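You operate a simulated robot arm through the tools that you are given. There is no shell and no other tool.

You are at the controls of a simulated robot arm. One attempt, no reset.

Task
Brush the lint off the big coil and comb its bent fins straight.
Fine: brush and comb from the tool shelf below it go back where they lay. Set down upright: orange brush, green comb. What is to be rubbed or washed off counts as gone when no trace of it is left.

The check looks at the end state, three seconds after you hand in, the way a careful person would. Anything else that was tipped, shoved, dropped, spilled or broken makes it a failure.

Robot
A 6-joint arm with a two-finger gripper, fixed in place. Base frame: the origin is on the floor under the middle of its stand, x ahead of it, y to its left, z up. Units: mm, degrees, N and s.
It reaches about 1572 mm from its shoulder. Its first joint turns from -166.0 to 166.0 degrees. Payload 2.45 kg.
Tool frame: the origin (TCP) lies between the finger pads and is the grasp point; the fingertips stand 20 mm ahead of it; z points along the fingers, y is the line along which they close. The gripper opens to 140 mm; its body begins 168 mm behind the TCP.
Orientation is that of the tool frame in the base frame, as a unit quaternion [x, y, z, w]. With the fingers straight down and closing along the base's y, the tool's x points along the base's -x, its y along +y and its z along -z.

Tools
- The arm moves only by the tool send_rows. Its argument "increments" is a list of rows, each an object (a shift or turn left out is 0, a gripper value left out holds the last) with "gripper": the gripper command, from -1 (shut) to 1 (fully open), values between in proportion; "slide": the shift along the base's x, y, z in mm, a list of three; "rot": the turn, a rotation vector about the base's x, y, z in degrees, a list of three. In form: [{"gripper": gripper, "slide": [x, y, z], "rot": [wx, wy, wz]}, ...]. A call has 1 to 20 rows; each row shifts and turns the commanded pose from where the row before left it. Each row takes 0.2 s and may step no farther than 50 mm and 8.6 degrees from the row before; otherwise, or with a gripper value out of range, the whole call is refused. A pose out of reach is approached as far as the arm can. The call stops where the force on the tool passes 90 N (or 10 N more than at its start, if that is more) or the arm is blocked; 0.2 s more then pass. Each finger travels about 45 mm/s and halts on what it meets, pressing with about 39 N; the grip force reading is that of the motor and also rises with nothing between the fingers. The clock runs only during rows and for 0.2 s after the last one: add rows that do not move to give the fingers time. It gives the time, the measured TCP pose, the force on the tool (base axes), the opening and the grip force at its end, in the units of the frame above (readings bear some noise), with the torque about the TCP (base axes, N m) and any sound that the robot's microphone picked up, and new pictures: "show" is both (left out), scene, wrist or none.
- Cameras (640 x 400 px; columns grow to the right, rows downward): "scene" is fixed at [51.6, -500.9, 1345.9]; the picture's right is [0.70, -0.71, 0.00], its down [-0.24, -0.24, -0.94] and it looks along [0.67, 0.66, -0.34] (base axes); focal length 341 px, centre (320, 200). "wrist" rides on the gripper at [78, 11, -209] in the tool frame; the picture's right is [-0.14, 0.99, 0.00], its down [-0.92, -0.13, -0.37] and it looks along [-0.37, -0.05, 0.93] (tool axes); focal length 280 px, centre (320, 200). There is no depth. A picture from a camera that has moved, and an enlarged one, comes with that camera's place and axes in the base frame and with its lens.
- enlarge(camera, box): a new picture of the part [left, top, right, bottom] of that camera's present view, enlarged. It takes no simulated time.
- sign_off(): hands the job in; it is judged then, once.

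Nothing tells you positions but the pictures and the camera data. Unless the task says otherwise, let go and move clear before handing in.

The tools are called after "Emit:" by a JSON object that holds its "op" and its "data". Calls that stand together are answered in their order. send_rows: Moves the arm, as the interface text tells. Its arguments: {"type":"object","properties":{"increments":{"type":"array","items":{"type":"object","properties":{"gripper":{"type":"number"},"slide":{"type":"array","items":{"type":"number"}},"rot":{"type":"array","items":{"type":"number"}}}}},"show":{"type":"string","enum":["both","scene","wrist","none"]}},"required":["increments"]} The other tools are called the same way: enlarge (camera, box) takes an enlarged picture of a part of a camera's view; sign_off () hands the job in.

At the start:

```text
clock: 0.0
position: [637.3, 268.2, 1179.4]
tcp_rot: [0.0, 1.0, 0.0, 0.001]
wrist_force: [-0.1, 0.0, -0.3]
torque: [-0.01, 0.02, -0.01]
gripper_width: 139.8
gripper_force: 0.1
```

scene: 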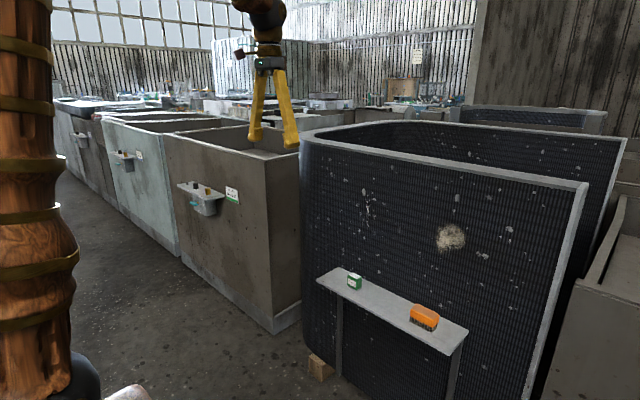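
wrist: 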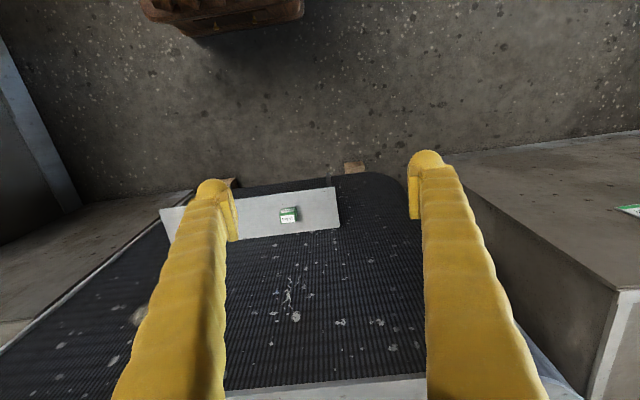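

I see a big dark coil with lint specks and a beige patch on its face, and a shelf below with a green comb and an orange brush. I'll look closer before moving.

Emit:
{"op": "enlarge", "data": {"camera": "scene", "box": [300, 140, 460, 240]}}

Emit:
{"op": "enlarge", "data": {"camera": "scene", "box": [420, 160, 600, 272]}}

Emit:
{"op": "enlarge", "data": {"camera": "scene", "box": [300, 250, 480, 362]}}

Emit:
{"op": "enlarge", "data": {"camera": "wrist", "box": [100, 160, 420, 360]}}

```text
4.00 times, centred on (380, 190) of scene
camera zoom: at [51.6, -500.9, 1345.9], right [0.7, -0.71, 0.0], down [-0.24, -0.24, -0.94], along [0.67, 0.66, -0.34], focal length 1363 px, centre (80, 240)
```

zoom: 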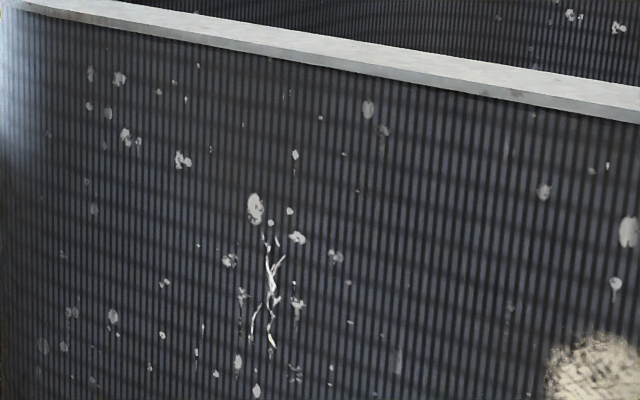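

```text
3.56 times, centred on (510, 216) of scene
camera zoom: at [51.6, -500.9, 1345.9], right [0.7, -0.71, 0.0], down [-0.24, -0.24, -0.94], along [0.67, 0.66, -0.34], focal length 1211 px, centre (-356, 143)
```

zoom: 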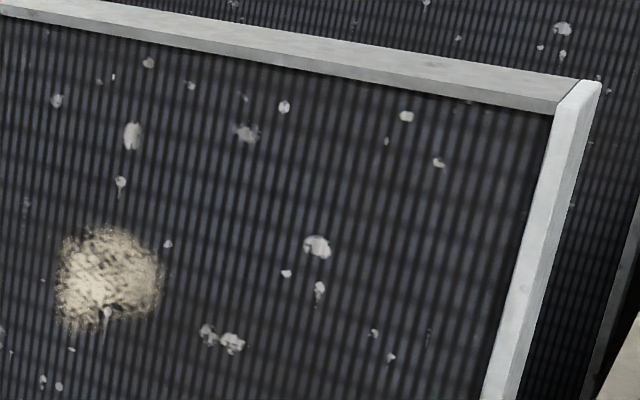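

```text
3.56 times, centred on (390, 306) of scene
camera zoom: at [51.6, -500.9, 1345.9], right [0.7, -0.71, 0.0], down [-0.24, -0.24, -0.94], along [0.67, 0.66, -0.34], focal length 1211 px, centre (71, -177)
```

zoom: 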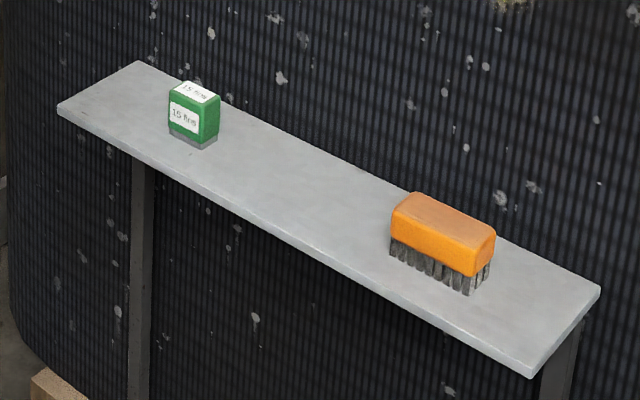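

```text
2.00 times, centred on (260, 260) of wrist
camera zoom: at [559.0, 278.2, 1389.0], right [0.14, 0.99, 0.0], down [0.92, -0.13, 0.37], along [0.37, -0.05, -0.93], focal length 561 px, centre (440, 80)
```

zoom: 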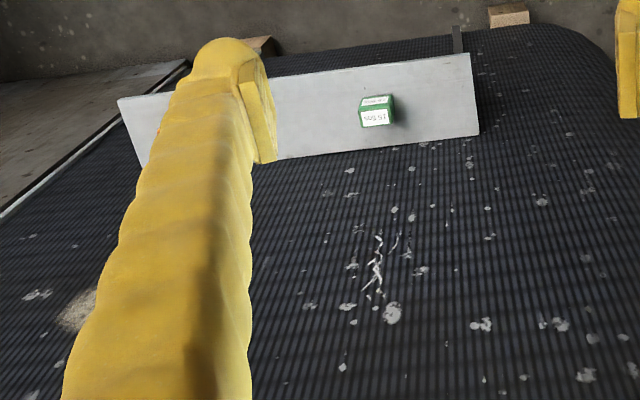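

The bent fins are the white squiggle around (955, 157, 900). The lint is the beige patch around (955, -143, 908), and the shelf top is near z≈635. I'll move the arm, fingers still down, to a viewing spot in front of the brush.

Emit:
{"op": "send_rows", "data": {"increments": [{"gripper": 1, "slide": [5, -33, -19]}, {"slide": [5, -33, -19]}, {"slide": [5, -33, -19]}, {"slide": [5, -33, -19]}, {"slide": [5, -33, -19]}, {"slide": [5, -33, -19]}, {"slide": [5, -33, -19]}, {"slide": [5, -33, -19]}, {"slide": [5, -33, -19]}, {"slide": [5, -33, -19]}, {"slide": [5, -33, -19]}, {"slide": [5, -33, -19]}, {}]}}

```text
clock: 2.8
position: [695.6, -127.1, 951.7]
tcp_rot: [0.0, 1.0, 0.001, 0.0]
wrist_force: [-0.2, -0.5, 0.3]
torque: [-0.02, 0.02, 0.0]
gripper_width: 139.9
gripper_force: 0.0
camera wrist: at [618.3, -117.4, 1161.0], right [0.14, 0.99, 0.0], down [0.92, -0.13, 0.37], along [0.36, -0.05, -0.93], focal length 280 px, centre (320, 200)
```

scene: 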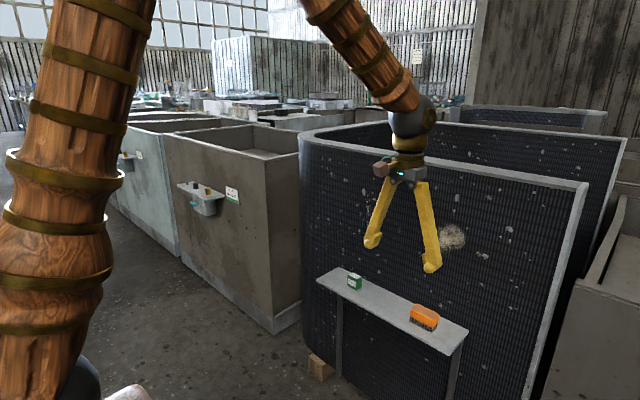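
wrist: 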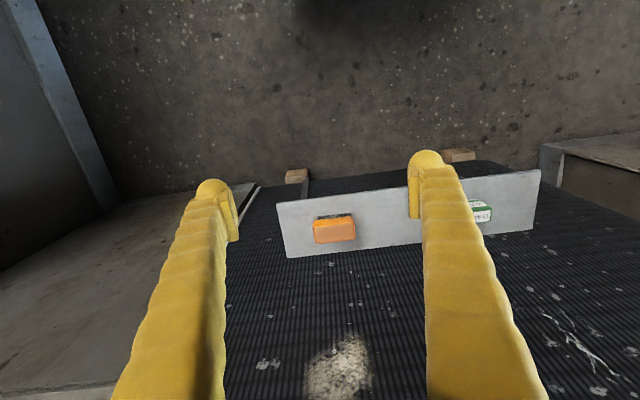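

Emit:
{"op": "enlarge", "data": {"camera": "wrist", "box": [260, 160, 420, 260]}}

Emit:
{"op": "enlarge", "data": {"camera": "wrist", "box": [240, 300, 400, 400]}}

Emit:
{"op": "enlarge", "data": {"camera": "scene", "box": [360, 80, 480, 155]}}

Emit:
{"op": "enlarge", "data": {"camera": "wrist", "box": [440, 160, 640, 400]}}

```text
4.00 times, centred on (340, 210) of wrist
camera zoom: at [618.3, -117.4, 1161.0], right [0.14, 0.99, 0.0], down [0.92, -0.13, 0.37], along [0.36, -0.05, -0.93], focal length 1122 px, centre (240, 160)
```

zoom: 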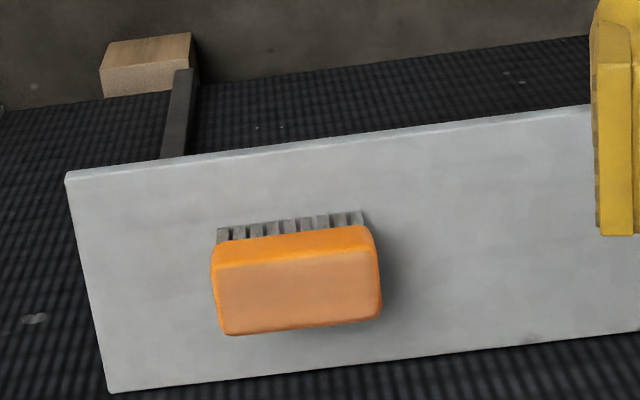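

```text
4.00 times, centred on (320, 350) of wrist
camera zoom: at [618.3, -117.4, 1161.0], right [0.14, 0.99, 0.0], down [0.92, -0.13, 0.37], along [0.36, -0.05, -0.93], focal length 1122 px, centre (320, -400)
```

zoom: 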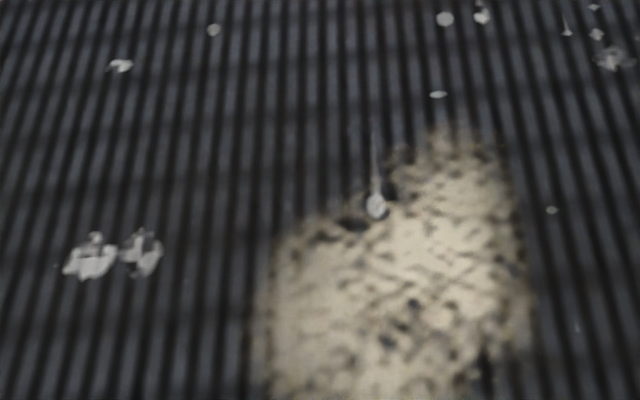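

```text
5.33 times, centred on (420, 118) of scene
camera zoom: at [51.6, -500.9, 1345.9], right [0.7, -0.71, 0.0], down [-0.24, -0.24, -0.94], along [0.67, 0.66, -0.34], focal length 1817 px, centre (-213, 640)
```

zoom: 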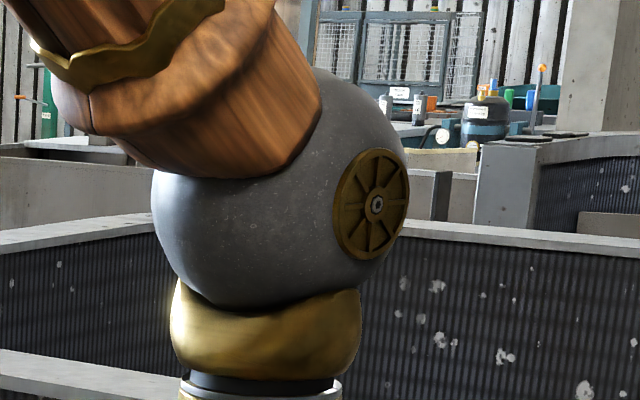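

```text
1.67 times, centred on (540, 280) of wrist
camera zoom: at [618.3, -117.4, 1161.0], right [0.14, 0.99, 0.0], down [0.92, -0.13, 0.37], along [0.36, -0.05, -0.93], focal length 467 px, centre (-47, 67)
```

zoom: 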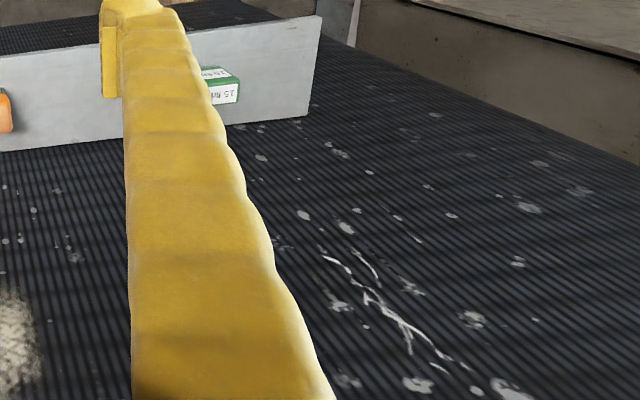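

The brush lies along y at about (876, -127), in line with the shelf edge. The wrist joint is bulky and the coil face is close, so I'll tilt the gripper 15° away from the face and stop above the brush to check alignment.

Emit:
{"op": "send_rows", "data": {"increments": [{"slide": [24, 0, -22], "rot": [0, -3, 0]}, {"slide": [24, 0, -22], "rot": [0, -3, 0]}, {"slide": [24, 0, -22], "rot": [0, -3, 0]}, {"slide": [24, 0, -22], "rot": [0, -3, 0]}, {"slide": [24, 0, -22], "rot": [0, -3, 0]}, {"slide": [22, 0, -20]}, {}]}}

```text
clock: 4.4
position: [839.0, -129.9, 821.7]
tcp_rot: [0.001, 0.991, 0.0, 0.13]
wrist_force: [0.0, -0.5, -0.4]
torque: [-0.01, 0.01, 0.03]
gripper_width: 140.1
gripper_force: 0.0
camera wrist: at [708.9, -118.4, 1003.7], right [0.13, 0.99, 0.04], down [0.79, -0.13, 0.59], along [0.59, -0.05, -0.8], focal length 280 px, centre (320, 200)
```

scene: 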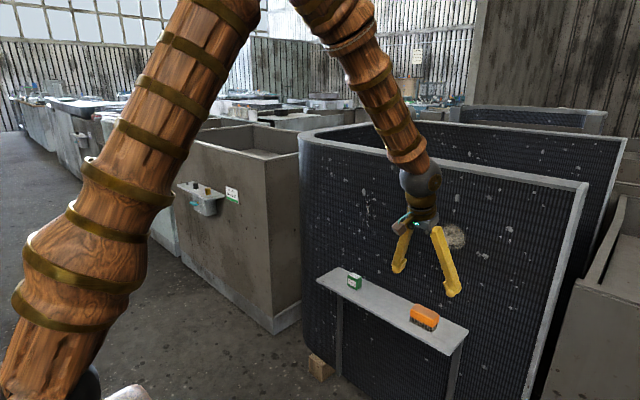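
wrist: 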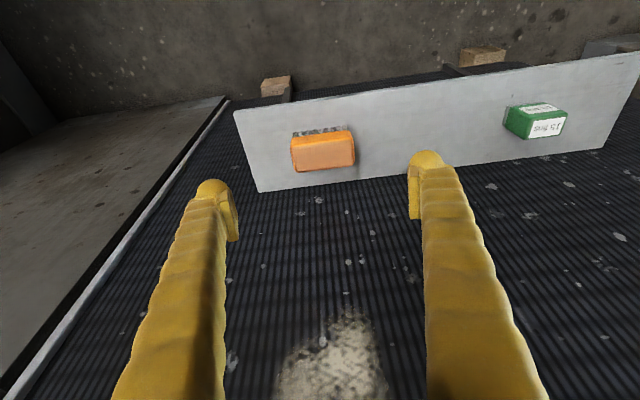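

Emit:
{"op": "enlarge", "data": {"camera": "wrist", "box": [230, 100, 390, 200]}}

Emit:
{"op": "enlarge", "data": {"camera": "scene", "box": [380, 230, 500, 330]}}

Emit:
{"op": "enlarge", "data": {"camera": "wrist", "box": [480, 70, 600, 160]}}

```text
4.00 times, centred on (310, 150) of wrist
camera zoom: at [708.9, -118.4, 1003.7], right [0.13, 0.99, 0.04], down [0.79, -0.13, 0.59], along [0.59, -0.05, -0.8], focal length 1122 px, centre (360, 400)
```

zoom: 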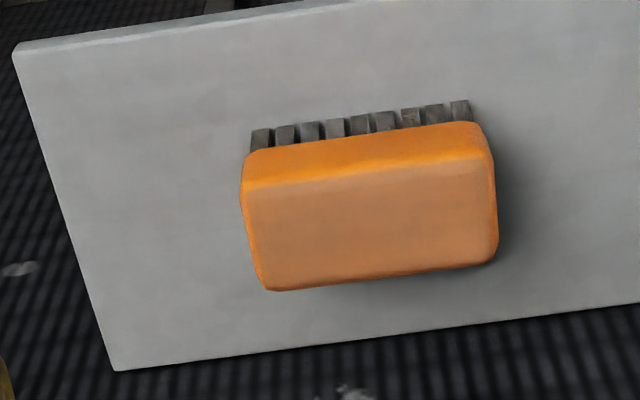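

```text
4.00 times, centred on (440, 280) of scene
camera zoom: at [51.6, -500.9, 1345.9], right [0.7, -0.71, 0.0], down [-0.24, -0.24, -0.94], along [0.67, 0.66, -0.34], focal length 1363 px, centre (-160, -120)
```

zoom: 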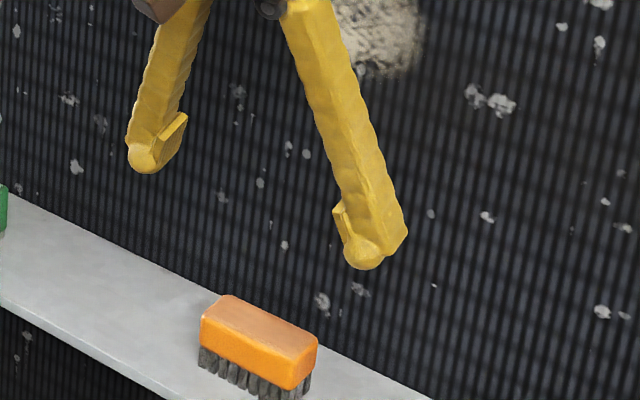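

```text
4.44 times, centred on (540, 115) of wrist
camera zoom: at [708.9, -118.4, 1003.7], right [0.13, 0.99, 0.04], down [0.79, -0.13, 0.59], along [0.59, -0.05, -0.8], focal length 1246 px, centre (-658, 578)
```

zoom: 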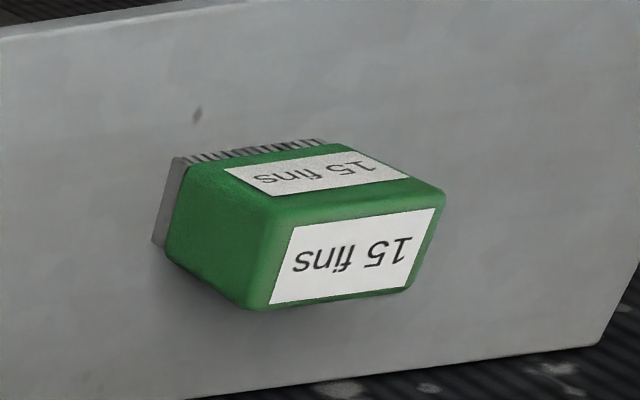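

The brush top is at roughly (880, -126, 680), and both the bristle rows and comb teeth run along y. I'll descend partway and check before going down around the brush.

Emit:
{"op": "send_rows", "data": {"increments": [{"slide": [8, 1, -25]}, {"slide": [8, 1, -25]}, {"slide": [8, 1, -25]}, {"slide": [8, 1, -25]}, {}]}}

```text
clock: 5.6
position: [871.3, -123.9, 722.3]
tcp_rot: [0.0, 0.992, 0.0, 0.13]
wrist_force: [0.5, 0.0, -0.3]
torque: [0.04, -0.02, 0.03]
gripper_width: 140.1
gripper_force: 0.0
camera wrist: at [741.7, -114.1, 903.6], right [0.13, 0.99, 0.04], down [0.79, -0.13, 0.59], along [0.59, -0.05, -0.8], focal length 280 px, centre (320, 200)
```

scene: 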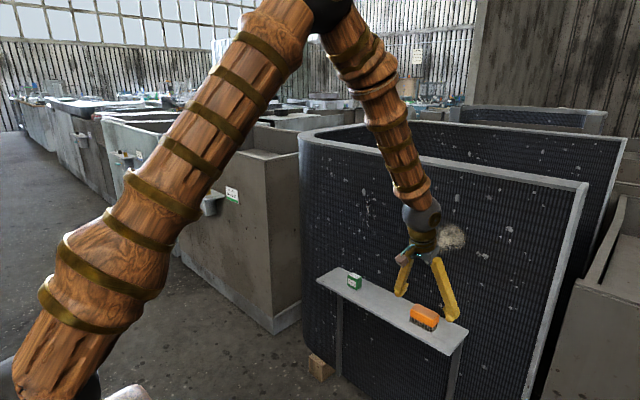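
wrist: 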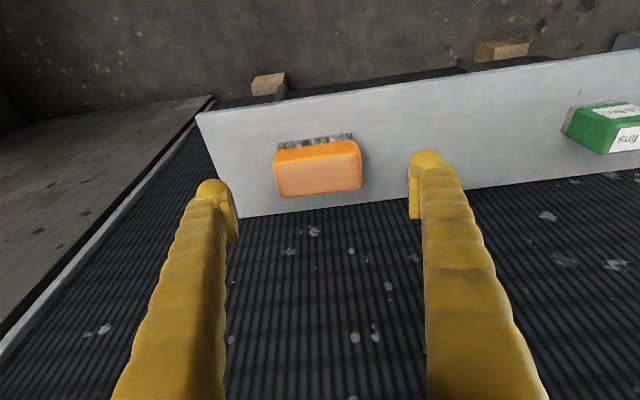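

The gripper is centred on the brush in both directions. I'll descend around it and look before closing.

Emit:
{"op": "send_rows", "data": {"increments": [{"slide": [4, 0, -18]}, {"slide": [3, 0, -17]}, {"slide": [3, 0, -17]}, {}]}}

Emit:
{"op": "enlarge", "data": {"camera": "scene", "box": [380, 250, 500, 350]}}

Emit:
{"op": "enlarge", "data": {"camera": "wrist", "box": [180, 110, 460, 285]}}

```text
clock: 6.6
position: [880.6, -125.1, 670.6]
tcp_rot: [0.0, 0.991, -0.001, 0.131]
wrist_force: [-0.3, -0.2, -0.2]
torque: [0.0, -0.01, 0.0]
gripper_width: 139.8
gripper_force: 0.0
camera wrist: at [751.7, -114.3, 852.0], right [0.13, 0.99, 0.04], down [0.79, -0.13, 0.59], along [0.59, -0.05, -0.8], focal length 280 px, centre (320, 200)
```

scene: 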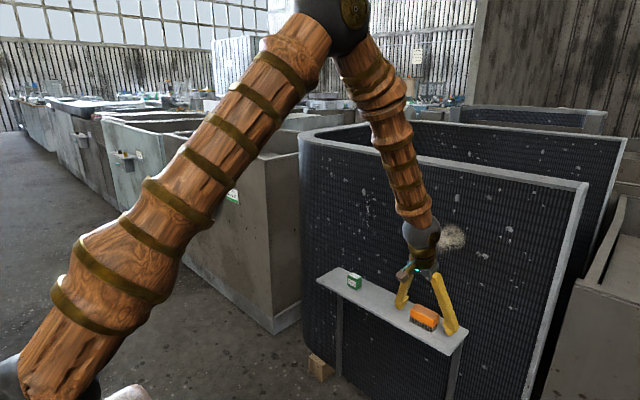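
wrist: 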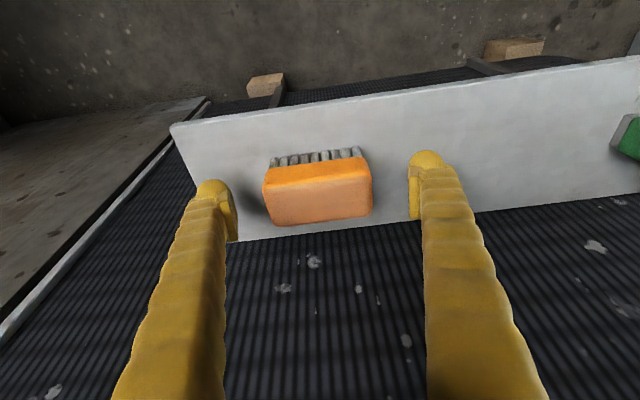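

```text
4.00 times, centred on (440, 300) of scene
camera zoom: at [51.6, -500.9, 1345.9], right [0.7, -0.71, 0.0], down [-0.24, -0.24, -0.94], along [0.67, 0.66, -0.34], focal length 1363 px, centre (-160, -200)
```

zoom: 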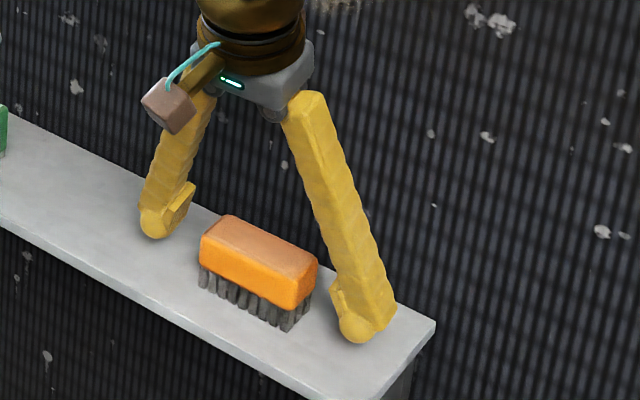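

```text
2.29 times, centred on (320, 198) of wrist
camera zoom: at [751.7, -114.3, 852.0], right [0.13, 0.99, 0.04], down [0.79, -0.13, 0.59], along [0.59, -0.05, -0.8], focal length 641 px, centre (320, 206)
```

zoom: 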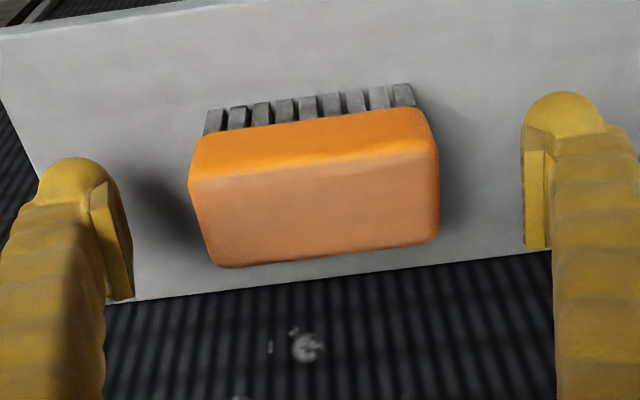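

The brush sits centred between the pads and the tips clear the shelf. I'll close on it.

Emit:
{"op": "send_rows", "data": {"increments": [{"gripper": -1}, {}, {}, {}, {}, {}, {}, {}]}}

Emit:
{"op": "enlarge", "data": {"camera": "scene", "box": [380, 250, 500, 350]}}

Emit:
{"op": "enlarge", "data": {"camera": "wrist", "box": [180, 110, 460, 285]}}

```text
clock: 8.4
position: [881.0, -123.5, 671.4]
tcp_rot: [0.0, 0.991, 0.0, 0.131]
wrist_force: [-0.8, 0.4, 2.8]
torque: [0.02, 0.07, -0.03]
gripper_width: 86.4
gripper_force: 38.7
camera wrist: at [751.6, -114.3, 852.1], right [0.13, 0.99, 0.04], down [0.79, -0.13, 0.59], along [0.59, -0.05, -0.8], focal length 280 px, centre (320, 200)
```

scene: 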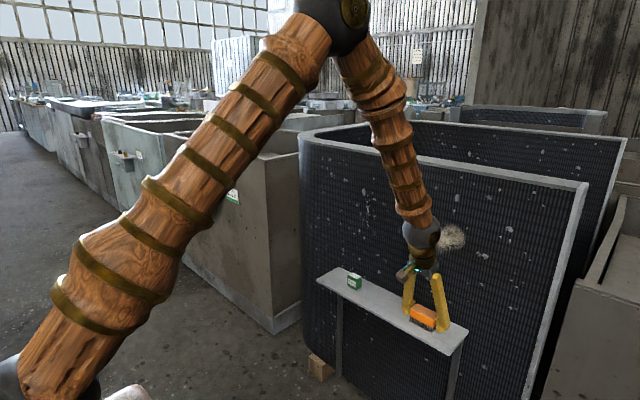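
wrist: 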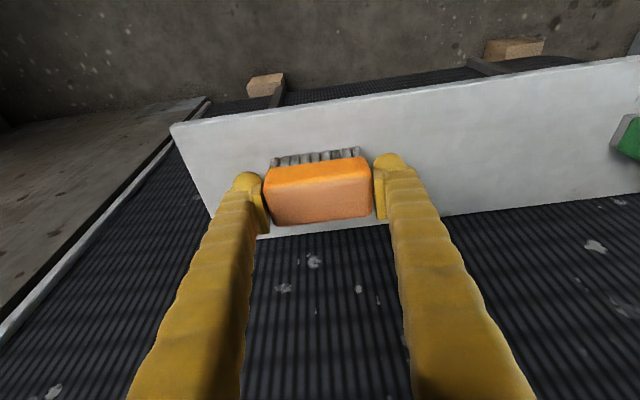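

```text
4.00 times, centred on (440, 300) of scene
camera zoom: at [51.6, -500.9, 1345.9], right [0.7, -0.71, 0.0], down [-0.24, -0.24, -0.94], along [0.67, 0.66, -0.34], focal length 1363 px, centre (-160, -200)
```

zoom: 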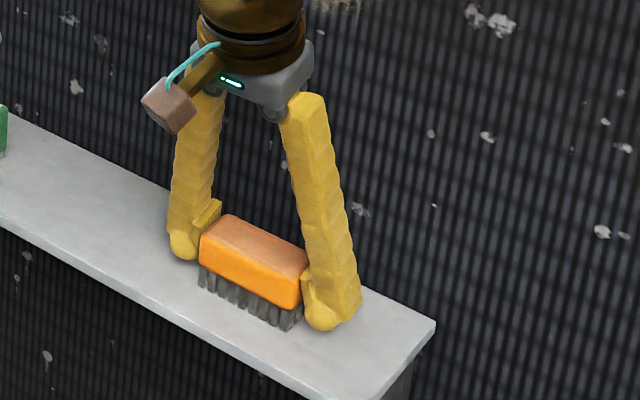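

```text
2.29 times, centred on (320, 198) of wrist
camera zoom: at [751.6, -114.3, 852.1], right [0.13, 0.99, 0.04], down [0.79, -0.13, 0.59], along [0.59, -0.05, -0.8], focal length 641 px, centre (320, 206)
```

zoom: 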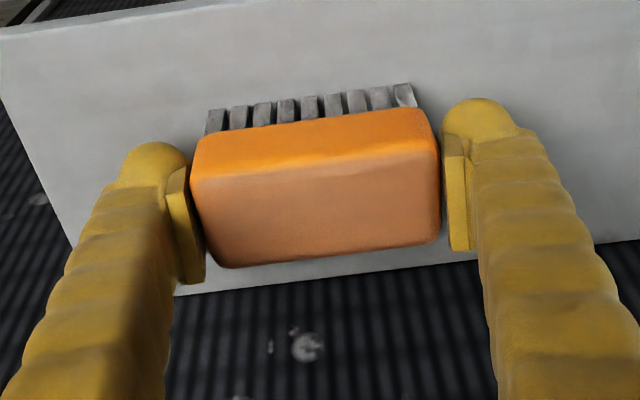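

The brush is gripped at 86 mm and hasn't moved. I'll lift straight up, back away from the shelf, and begin pitching the gripper toward the coil.

Emit:
{"op": "send_rows", "data": {"increments": [{"slide": [0, 0, 8]}, {"slide": [0, 0, 16]}, {"slide": [0, 0, 26]}, {"slide": [-16, 0, 30]}, {"slide": [-16, 0, 30]}, {"slide": [-16, 0, 35]}, {"slide": [-16, 0, 35]}, {"slide": [-16, 0, 40]}, {}]}}

```text
clock: 10.4
position: [799.6, -124.8, 891.9]
tcp_rot: [0.001, 0.991, -0.001, 0.131]
wrist_force: [0.6, -0.2, -0.2]
torque: [0.0, -0.01, 0.02]
gripper_width: 0.0
gripper_force: 29.6
camera wrist: at [671.2, -113.9, 1072.5], right [0.13, 0.99, 0.04], down [0.79, -0.13, 0.59], along [0.59, -0.05, -0.8], focal length 280 px, centre (320, 200)
```

scene: 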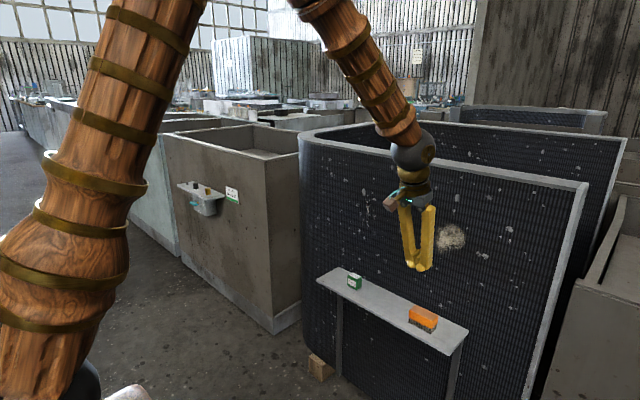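
wrist: 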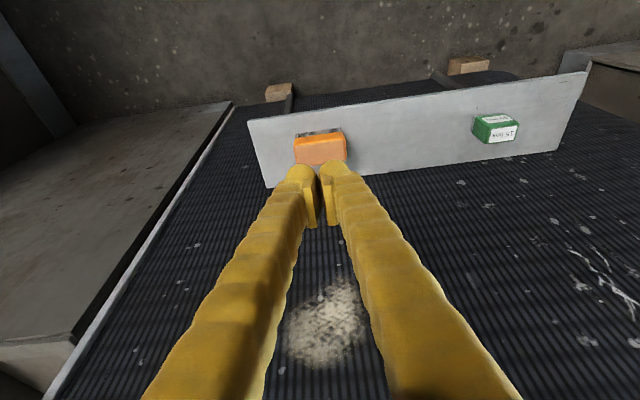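

The brush slipped out and is still on the shelf. I'll check whether it moved and why the grip failed.

Emit:
{"op": "enlarge", "data": {"camera": "scene", "box": [380, 250, 500, 350]}}

Emit:
{"op": "enlarge", "data": {"camera": "wrist", "box": [240, 90, 400, 240]}}

Emit:
{"op": "enlarge", "data": {"camera": "scene", "box": [360, 170, 480, 290]}}

```text
4.00 times, centred on (440, 300) of scene
camera zoom: at [51.6, -500.9, 1345.9], right [0.7, -0.71, 0.0], down [-0.24, -0.24, -0.94], along [0.67, 0.66, -0.34], focal length 1363 px, centre (-160, -200)
```

zoom: 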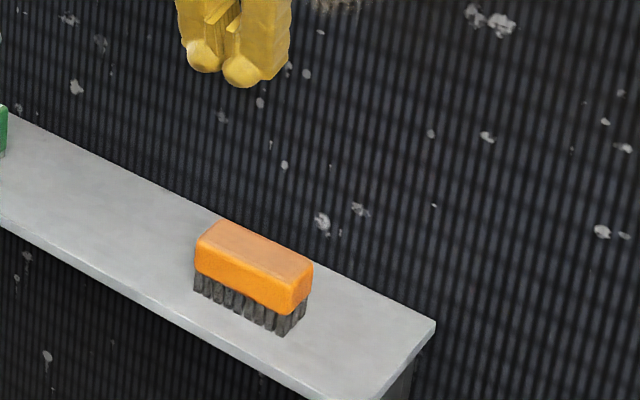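

```text
2.67 times, centred on (320, 165) of wrist
camera zoom: at [671.2, -113.9, 1072.5], right [0.13, 0.99, 0.04], down [0.79, -0.13, 0.59], along [0.59, -0.05, -0.8], focal length 748 px, centre (320, 293)
```

zoom: 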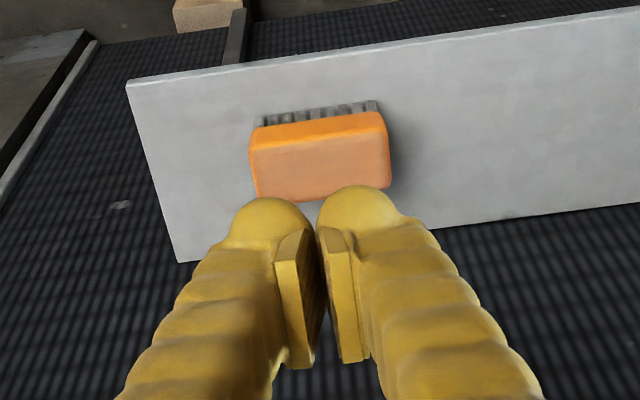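

```text
3.33 times, centred on (420, 230) of scene
camera zoom: at [51.6, -500.9, 1345.9], right [0.7, -0.71, 0.0], down [-0.24, -0.24, -0.94], along [0.67, 0.66, -0.34], focal length 1136 px, centre (-13, 100)
```

zoom: 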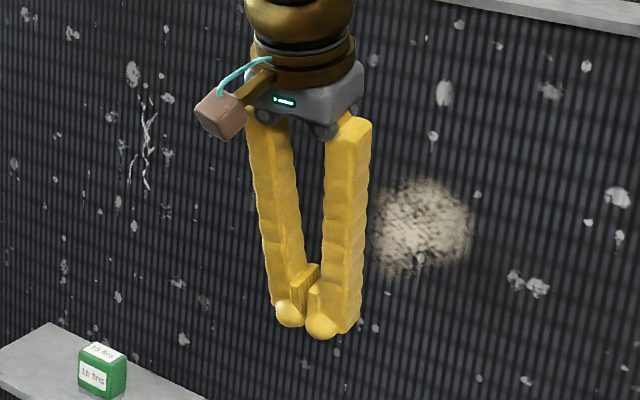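

Emit:
{"op": "enlarge", "data": {"camera": "wrist", "box": [270, 150, 366, 240]}}

Emit:
{"op": "enlarge", "data": {"camera": "scene", "box": [390, 230, 450, 280]}}

```text
4.44 times, centred on (318, 195) of wrist
camera zoom: at [671.2, -113.9, 1072.5], right [0.13, 0.99, 0.04], down [0.79, -0.13, 0.59], along [0.59, -0.05, -0.8], focal length 1246 px, centre (329, 222)
```

zoom: 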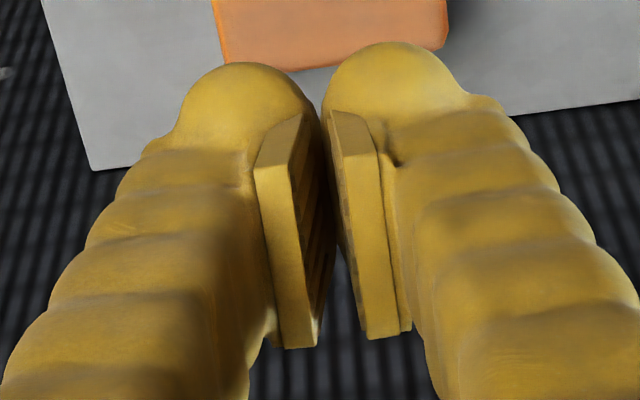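

```text
8.00 times, centred on (420, 255) of scene
camera zoom: at [51.6, -500.9, 1345.9], right [0.7, -0.71, 0.0], down [-0.24, -0.24, -0.94], along [0.67, 0.66, -0.34], focal length 2726 px, centre (-480, -240)
```

zoom: 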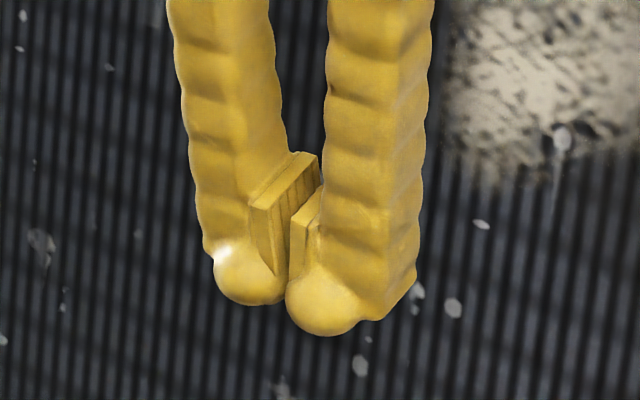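

The fingers are angular: their pads splay outward at wide openings and are only parallel near 35–40 mm. Closing across the 78 mm length therefore squeezed the brush out, nudging it about 7 mm toward −x, still upright. I'll regrip across its roughly 38 mm width with the gripper vertical and yawed 90°; the coil face at x≈957 leaves enough room.

Emit:
{"op": "send_rows", "data": {"increments": [{"rot": [0, 7.5, 0], "slide": [-10, 0, 0]}, {"rot": [0, 7.5, 0], "slide": [-10, 0, 0]}, {"rot": [0, 0, -8.1818]}, {"rot": [0, 0, -8.1818]}, {"rot": [0, 0, -8.1818]}, {"rot": [0, 0, -8.1818]}, {"rot": [0, 0, -8.1818]}, {"rot": [0, 0, -8.1818]}, {"rot": [0, 0, -8.1818]}, {"rot": [0, 0, -8.1818]}, {"rot": [0, 0, -8.1818]}, {"rot": [0, 0, -8.1818]}, {"rot": [0, 0, -8.1818]}, {"gripper": 0.0}, {}, {}, {}]}}

```text
clock: 14.0
position: [781.7, -124.0, 889.5]
tcp_rot: [0.707, 0.707, 0.0, 0.0]
wrist_force: [0.1, -1.4, 0.4]
torque: [-0.01, -0.02, -0.03]
gripper_width: 69.9
gripper_force: 0.0
camera wrist: at [792.0, -46.6, 1098.9], right [0.99, -0.14, 0.0], down [-0.13, -0.92, 0.37], along [-0.05, -0.37, -0.93], focal length 280 px, centre (320, 200)
```

scene: 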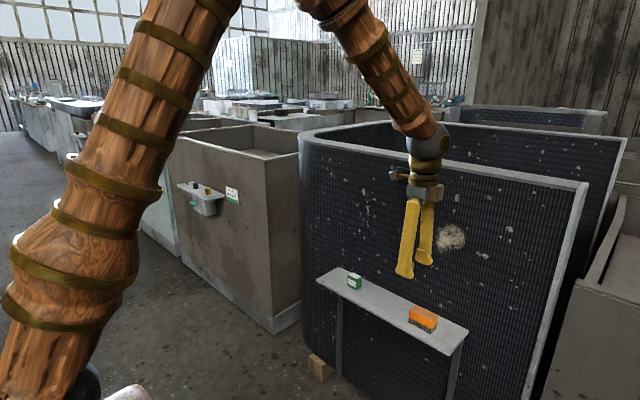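
wrist: 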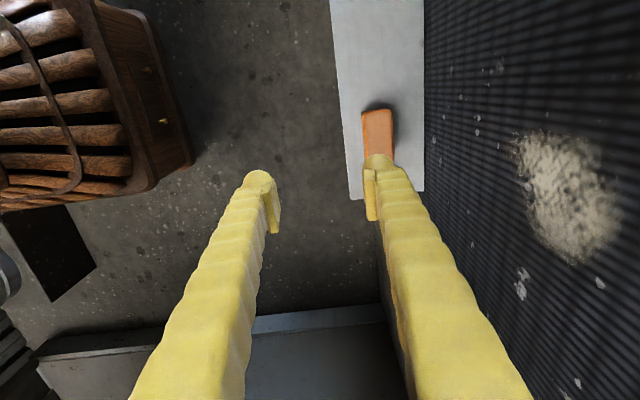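

The gripper is yawed and its opening is 70 mm. I'll move over the brush and part of the way down, then check the clearance to the coil face.

Emit:
{"op": "send_rows", "data": {"increments": [{"slide": [30, -1, -20]}, {"slide": [30, -1, -20]}, {"slide": [32, 0, -20]}, {"slide": [0, 0, -40]}, {}]}}

Emit:
{"op": "enlarge", "data": {"camera": "scene", "box": [360, 120, 520, 340]}}

Emit:
{"op": "enlarge", "data": {"camera": "wrist", "box": [200, 80, 460, 260]}}

```text
clock: 15.2
position: [872.6, -125.3, 789.5]
tcp_rot: [0.707, 0.707, 0.001, 0.0]
wrist_force: [-0.2, -0.4, 0.8]
torque: [0.02, -0.01, -0.01]
gripper_width: 70.0
gripper_force: 0.0
camera wrist: at [883.6, -48.5, 999.0], right [0.99, -0.14, 0.0], down [-0.13, -0.92, 0.37], along [-0.05, -0.37, -0.93], focal length 280 px, centre (320, 200)
```

scene: 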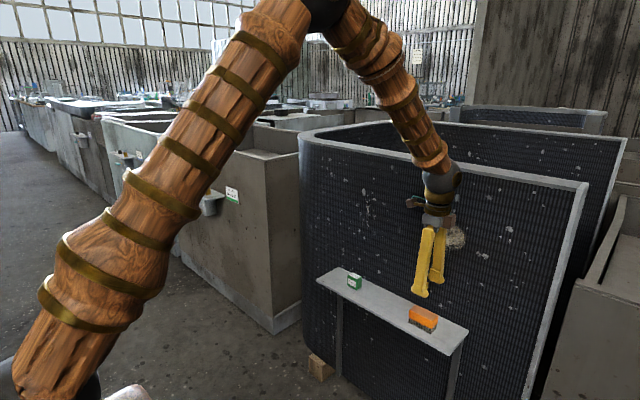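
wrist: 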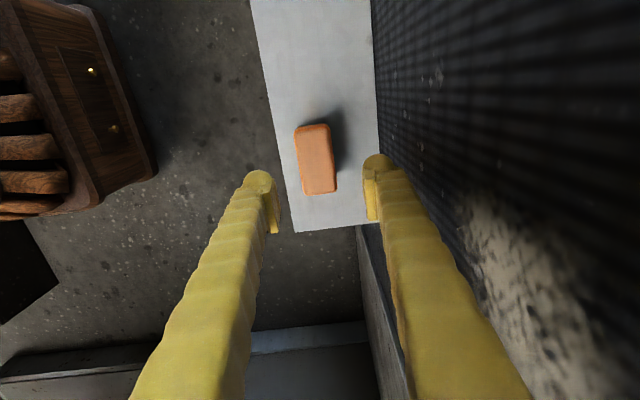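

```text
1.82 times, centred on (440, 230) of scene
camera zoom: at [51.6, -500.9, 1345.9], right [0.7, -0.71, 0.0], down [-0.24, -0.24, -0.94], along [0.67, 0.66, -0.34], focal length 620 px, centre (102, 146)
```

zoom: 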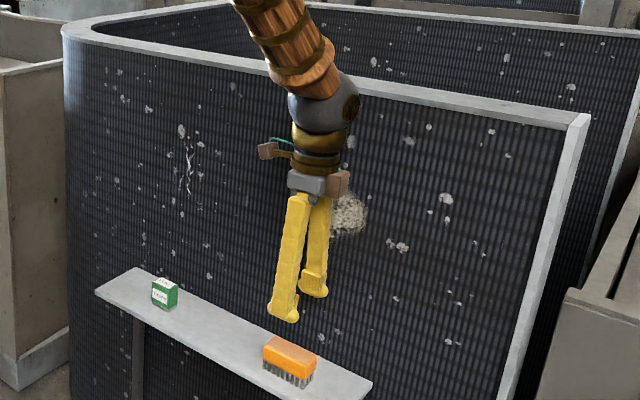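

```text
2.22 times, centred on (330, 170) of wrist
camera zoom: at [883.6, -48.5, 999.0], right [0.99, -0.14, 0.0], down [-0.13, -0.92, 0.37], along [-0.05, -0.37, -0.93], focal length 623 px, centre (298, 267)
```

zoom: 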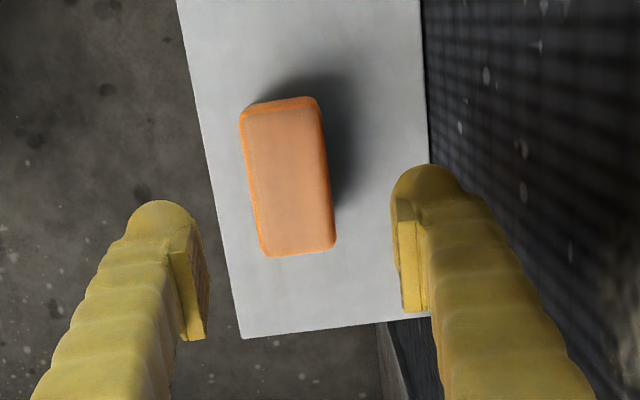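

The brush centre is about 4 mm to −x of the gripper axis, and y is aligned. I'll shift and descend around it.

Emit:
{"op": "send_rows", "data": {"increments": [{"slide": [-4, 0, -25]}, {"slide": [0, 0, -25]}, {"slide": [0, 0, -25]}, {}]}}

Emit:
{"op": "enlarge", "data": {"camera": "wrist", "box": [200, 80, 460, 260]}}

Emit:
{"op": "enlarge", "data": {"camera": "scene", "box": [360, 180, 500, 350]}}

```text
clock: 16.2
position: [869.0, -125.6, 715.3]
tcp_rot: [0.707, 0.707, 0.001, 0.0]
wrist_force: [0.1, 0.0, 1.0]
torque: [-0.01, 0.0, 0.0]
gripper_width: 69.9
gripper_force: 0.1
camera wrist: at [880.0, -48.7, 924.0], right [0.99, -0.14, 0.0], down [-0.13, -0.92, 0.37], along [-0.05, -0.37, -0.93], focal length 280 px, centre (320, 200)
```

scene: 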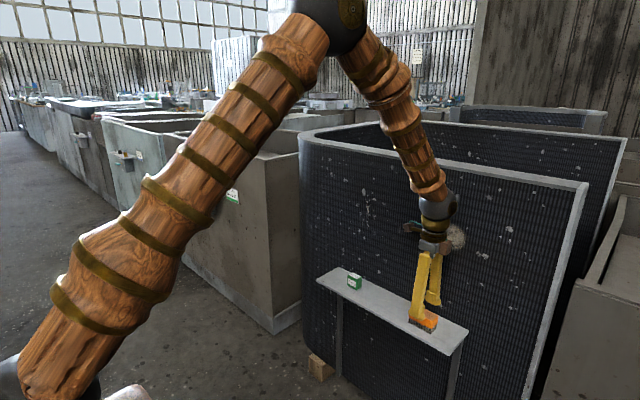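
wrist: 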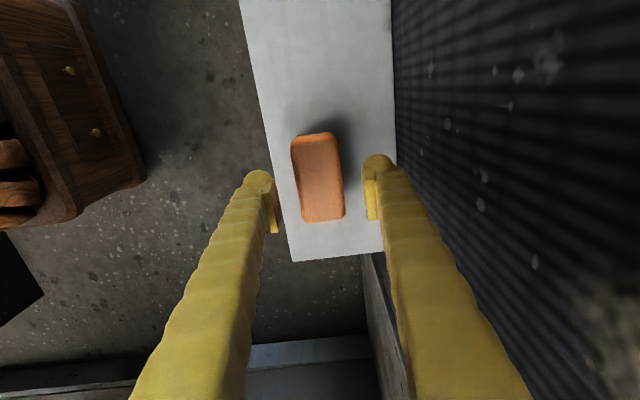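

```text
2.22 times, centred on (330, 170) of wrist
camera zoom: at [880.0, -48.7, 924.0], right [0.99, -0.14, 0.0], down [-0.13, -0.92, 0.37], along [-0.05, -0.37, -0.93], focal length 623 px, centre (298, 267)
```

zoom: 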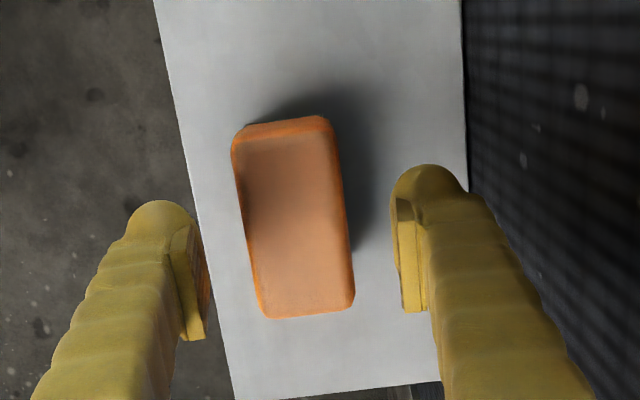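

```text
2.35 times, centred on (430, 265) of scene
camera zoom: at [51.6, -500.9, 1345.9], right [0.7, -0.71, 0.0], down [-0.24, -0.24, -0.94], along [0.67, 0.66, -0.34], focal length 802 px, centre (61, 47)
```

zoom: 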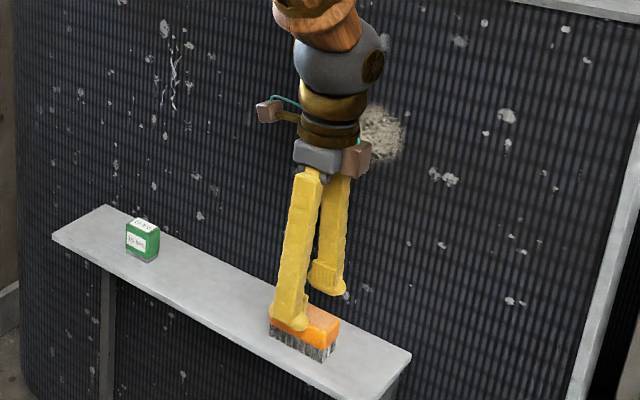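

Alignment is good, so I'll descend to the grasp height and close across the width.

Emit:
{"op": "send_rows", "data": {"increments": [{"slide": [-1, 1, -16]}, {"slide": [0, 0, -16]}, {"slide": [0, 0, -15]}, {}, {"gripper": -1}, {}, {}, {}, {}, {}]}}

Emit:
{"op": "enlarge", "data": {"camera": "wrist", "box": [200, 80, 460, 260]}}

Emit:
{"op": "enlarge", "data": {"camera": "scene", "box": [380, 250, 500, 350]}}

```text
clock: 18.4
position: [867.3, -125.0, 668.5]
tcp_rot: [0.708, 0.707, 0.0, 0.0]
wrist_force: [0.3, 0.5, -0.2]
torque: [0.02, 0.0, -0.01]
gripper_width: 40.9
gripper_force: 39.4
camera wrist: at [878.4, -47.9, 876.5], right [0.99, -0.14, 0.0], down [-0.13, -0.92, 0.37], along [-0.05, -0.37, -0.93], focal length 280 px, centre (320, 200)
```

scene: 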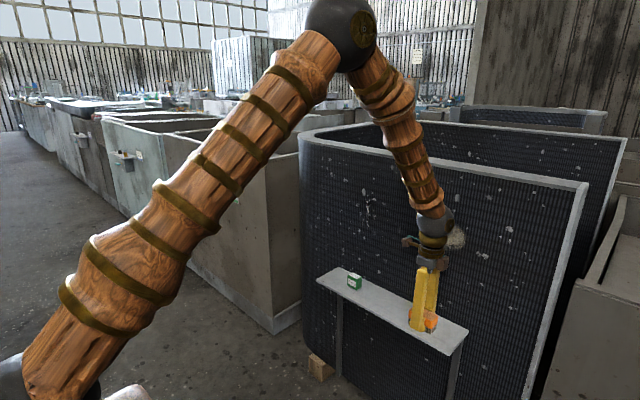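
wrist: 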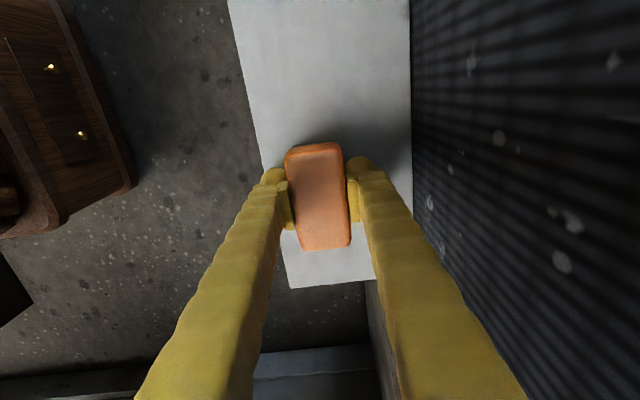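

```text
2.22 times, centred on (330, 170) of wrist
camera zoom: at [878.4, -47.9, 876.5], right [0.99, -0.14, 0.0], down [-0.13, -0.92, 0.37], along [-0.05, -0.37, -0.93], focal length 623 px, centre (298, 267)
```

zoom: 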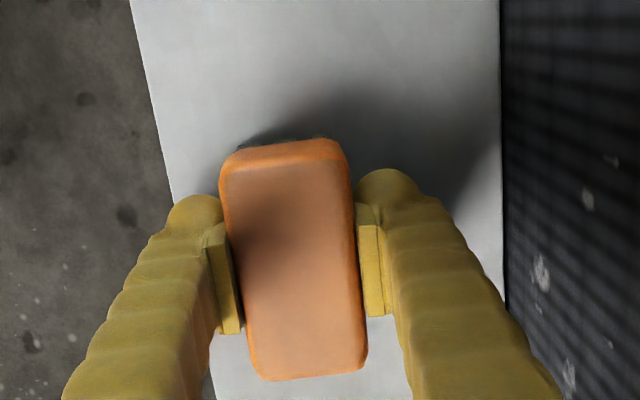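

```text
4.00 times, centred on (440, 300) of scene
camera zoom: at [51.6, -500.9, 1345.9], right [0.7, -0.71, 0.0], down [-0.24, -0.24, -0.94], along [0.67, 0.66, -0.34], focal length 1363 px, centre (-160, -200)
```

zoom: 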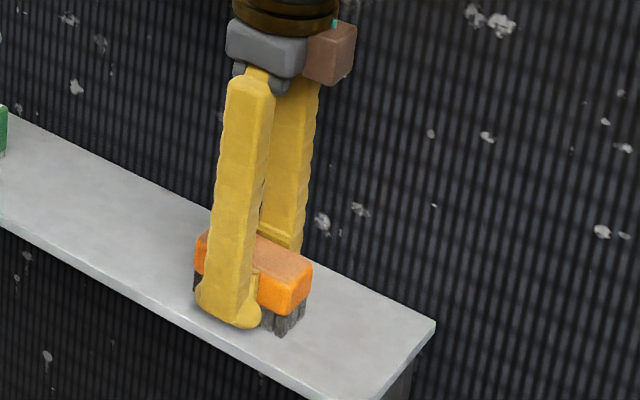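

The grip holds at 40.9 mm with parallel pads. I'll lift slowly and check that the brush comes along.

Emit:
{"op": "send_rows", "data": {"increments": [{"slide": [0, 0, 4]}, {"slide": [0, 0, 8]}, {"slide": [0, 0, 12]}, {"slide": [0, 0, 16]}, {}]}}

Emit:
{"op": "enlarge", "data": {"camera": "scene", "box": [380, 230, 500, 330]}}

```text
clock: 19.6
position: [866.7, -125.6, 708.4]
tcp_rot: [0.707, 0.707, 0.0, -0.001]
wrist_force: [0.6, 0.1, -1.1]
torque: [-0.02, -0.02, 0.0]
gripper_width: 40.7
gripper_force: 39.2
camera wrist: at [878.9, -47.9, 917.0], right [0.99, -0.14, 0.0], down [-0.13, -0.92, 0.37], along [-0.05, -0.37, -0.93], focal length 280 px, centre (320, 200)
```

scene: 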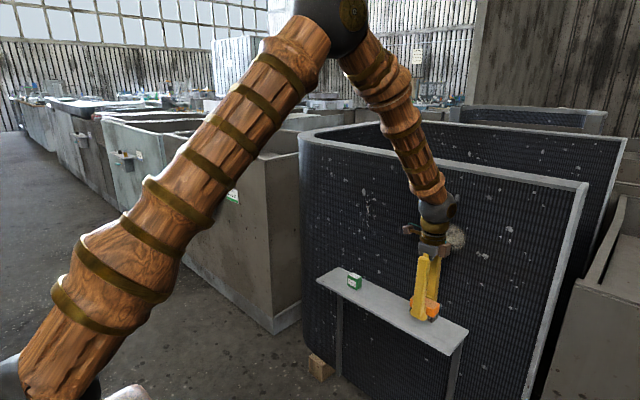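
wrist: 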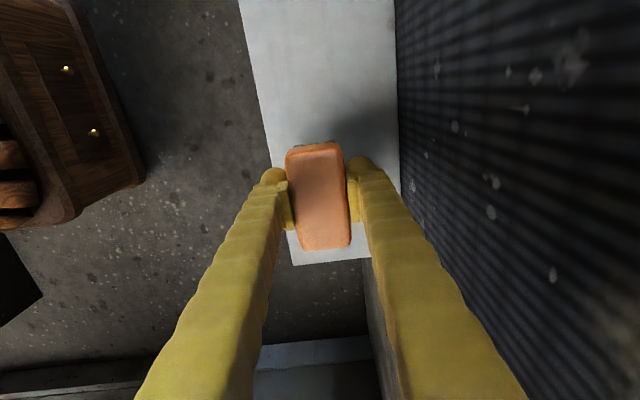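

```text
4.00 times, centred on (440, 280) of scene
camera zoom: at [51.6, -500.9, 1345.9], right [0.7, -0.71, 0.0], down [-0.24, -0.24, -0.94], along [0.67, 0.66, -0.34], focal length 1363 px, centre (-160, -120)
```

zoom: 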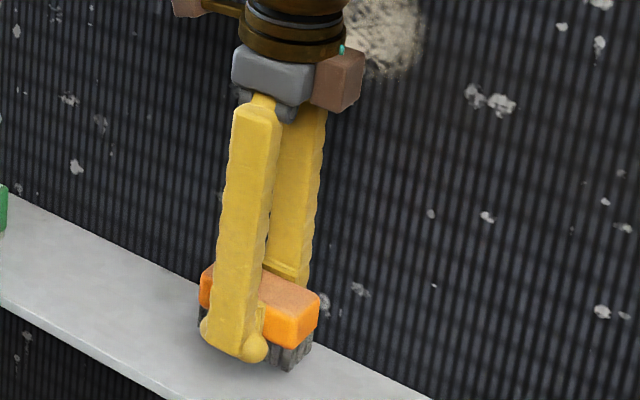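

The brush is firmly held. I'll move back and up, then pitch the gripper 90° so the bristles face the coil.

Emit:
{"op": "send_rows", "data": {"increments": [{"slide": [-10, -3, 30]}, {"slide": [-17, -3, 36]}, {"slide": [-17, -3, 36]}, {"slide": [-17, -3, 36]}, {"slide": [-17, -3, 36]}, {"rot": [0, -8.1818, 0]}, {"rot": [0, -8.1818, 0]}, {"rot": [0, -8.1818, 0]}, {"rot": [0, -8.1818, 0]}, {"rot": [0, -8.1818, 0]}, {}]}}

```text
clock: 22.0
position: [781.7, -126.1, 876.6]
tcp_rot: [0.636, 0.712, 0.216, 0.206]
wrist_force: [2.0, -0.6, -0.3]
torque: [0.11, 0.28, -0.02]
gripper_width: 40.7
gripper_force: 38.9
out of reach, approached as far as the arm can: row 10
camera wrist: at [665.4, -57.2, 1053.0], right [0.82, -0.04, 0.57], down [-0.22, -0.95, 0.25], along [0.52, -0.32, -0.79], focal length 280 px, centre (320, 200)
```

scene: 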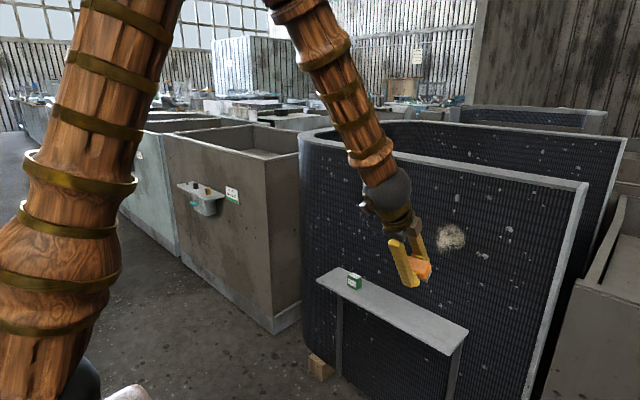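
wrist: 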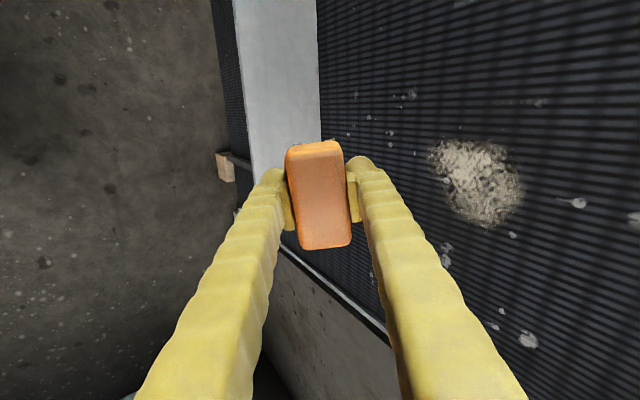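

The pitch stalled because the hand swept close to the forearm axis, a wrist singularity, while out of the arm's plane. I'll undo that rotation, move to y≈0 so the arm plane matches the pitch plane, and pitch there.

Emit:
{"op": "send_rows", "data": {"increments": [{"rot": [0, 8.1818, 0]}, {"rot": [0, 8.1818, 0]}, {"rot": [0, 8.1818, 0]}, {"rot": [0, 8.1818, 0]}, {"rot": [0, 8.1818, 0]}, {}, {}]}}

```text
clock: 23.6
position: [789.0, -123.0, 880.3]
tcp_rot: [0.708, 0.706, 0.006, -0.032]
wrist_force: [0.5, 0.1, -1.5]
torque: [-0.04, 0.02, 0.02]
gripper_width: 40.7
gripper_force: 39.3
out of reach, approached as far as the arm can: row 1
camera wrist: at [807.9, -57.2, 1092.1], right [0.99, -0.14, -0.04], down [-0.12, -0.94, 0.32], along [-0.09, -0.31, -0.95], focal length 280 px, centre (320, 200)
```

scene: 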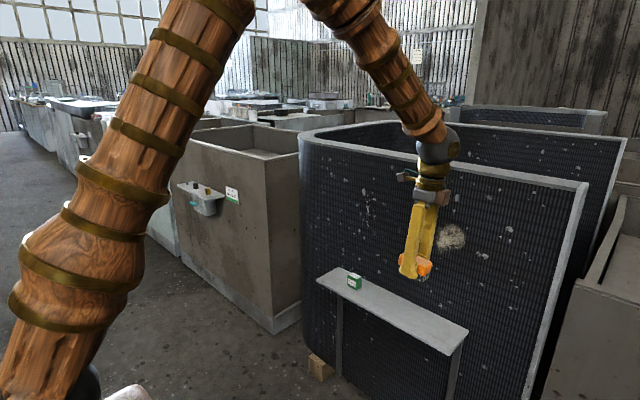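
wrist: 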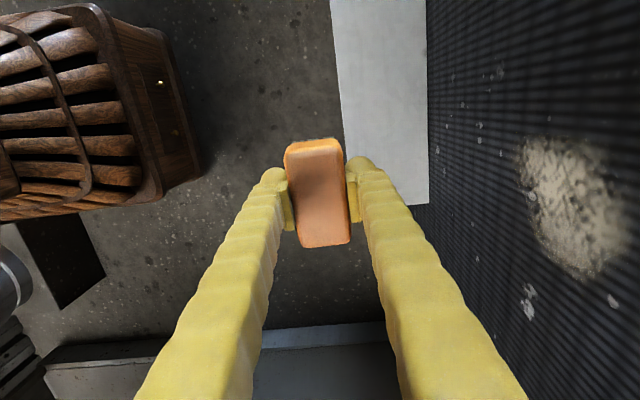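

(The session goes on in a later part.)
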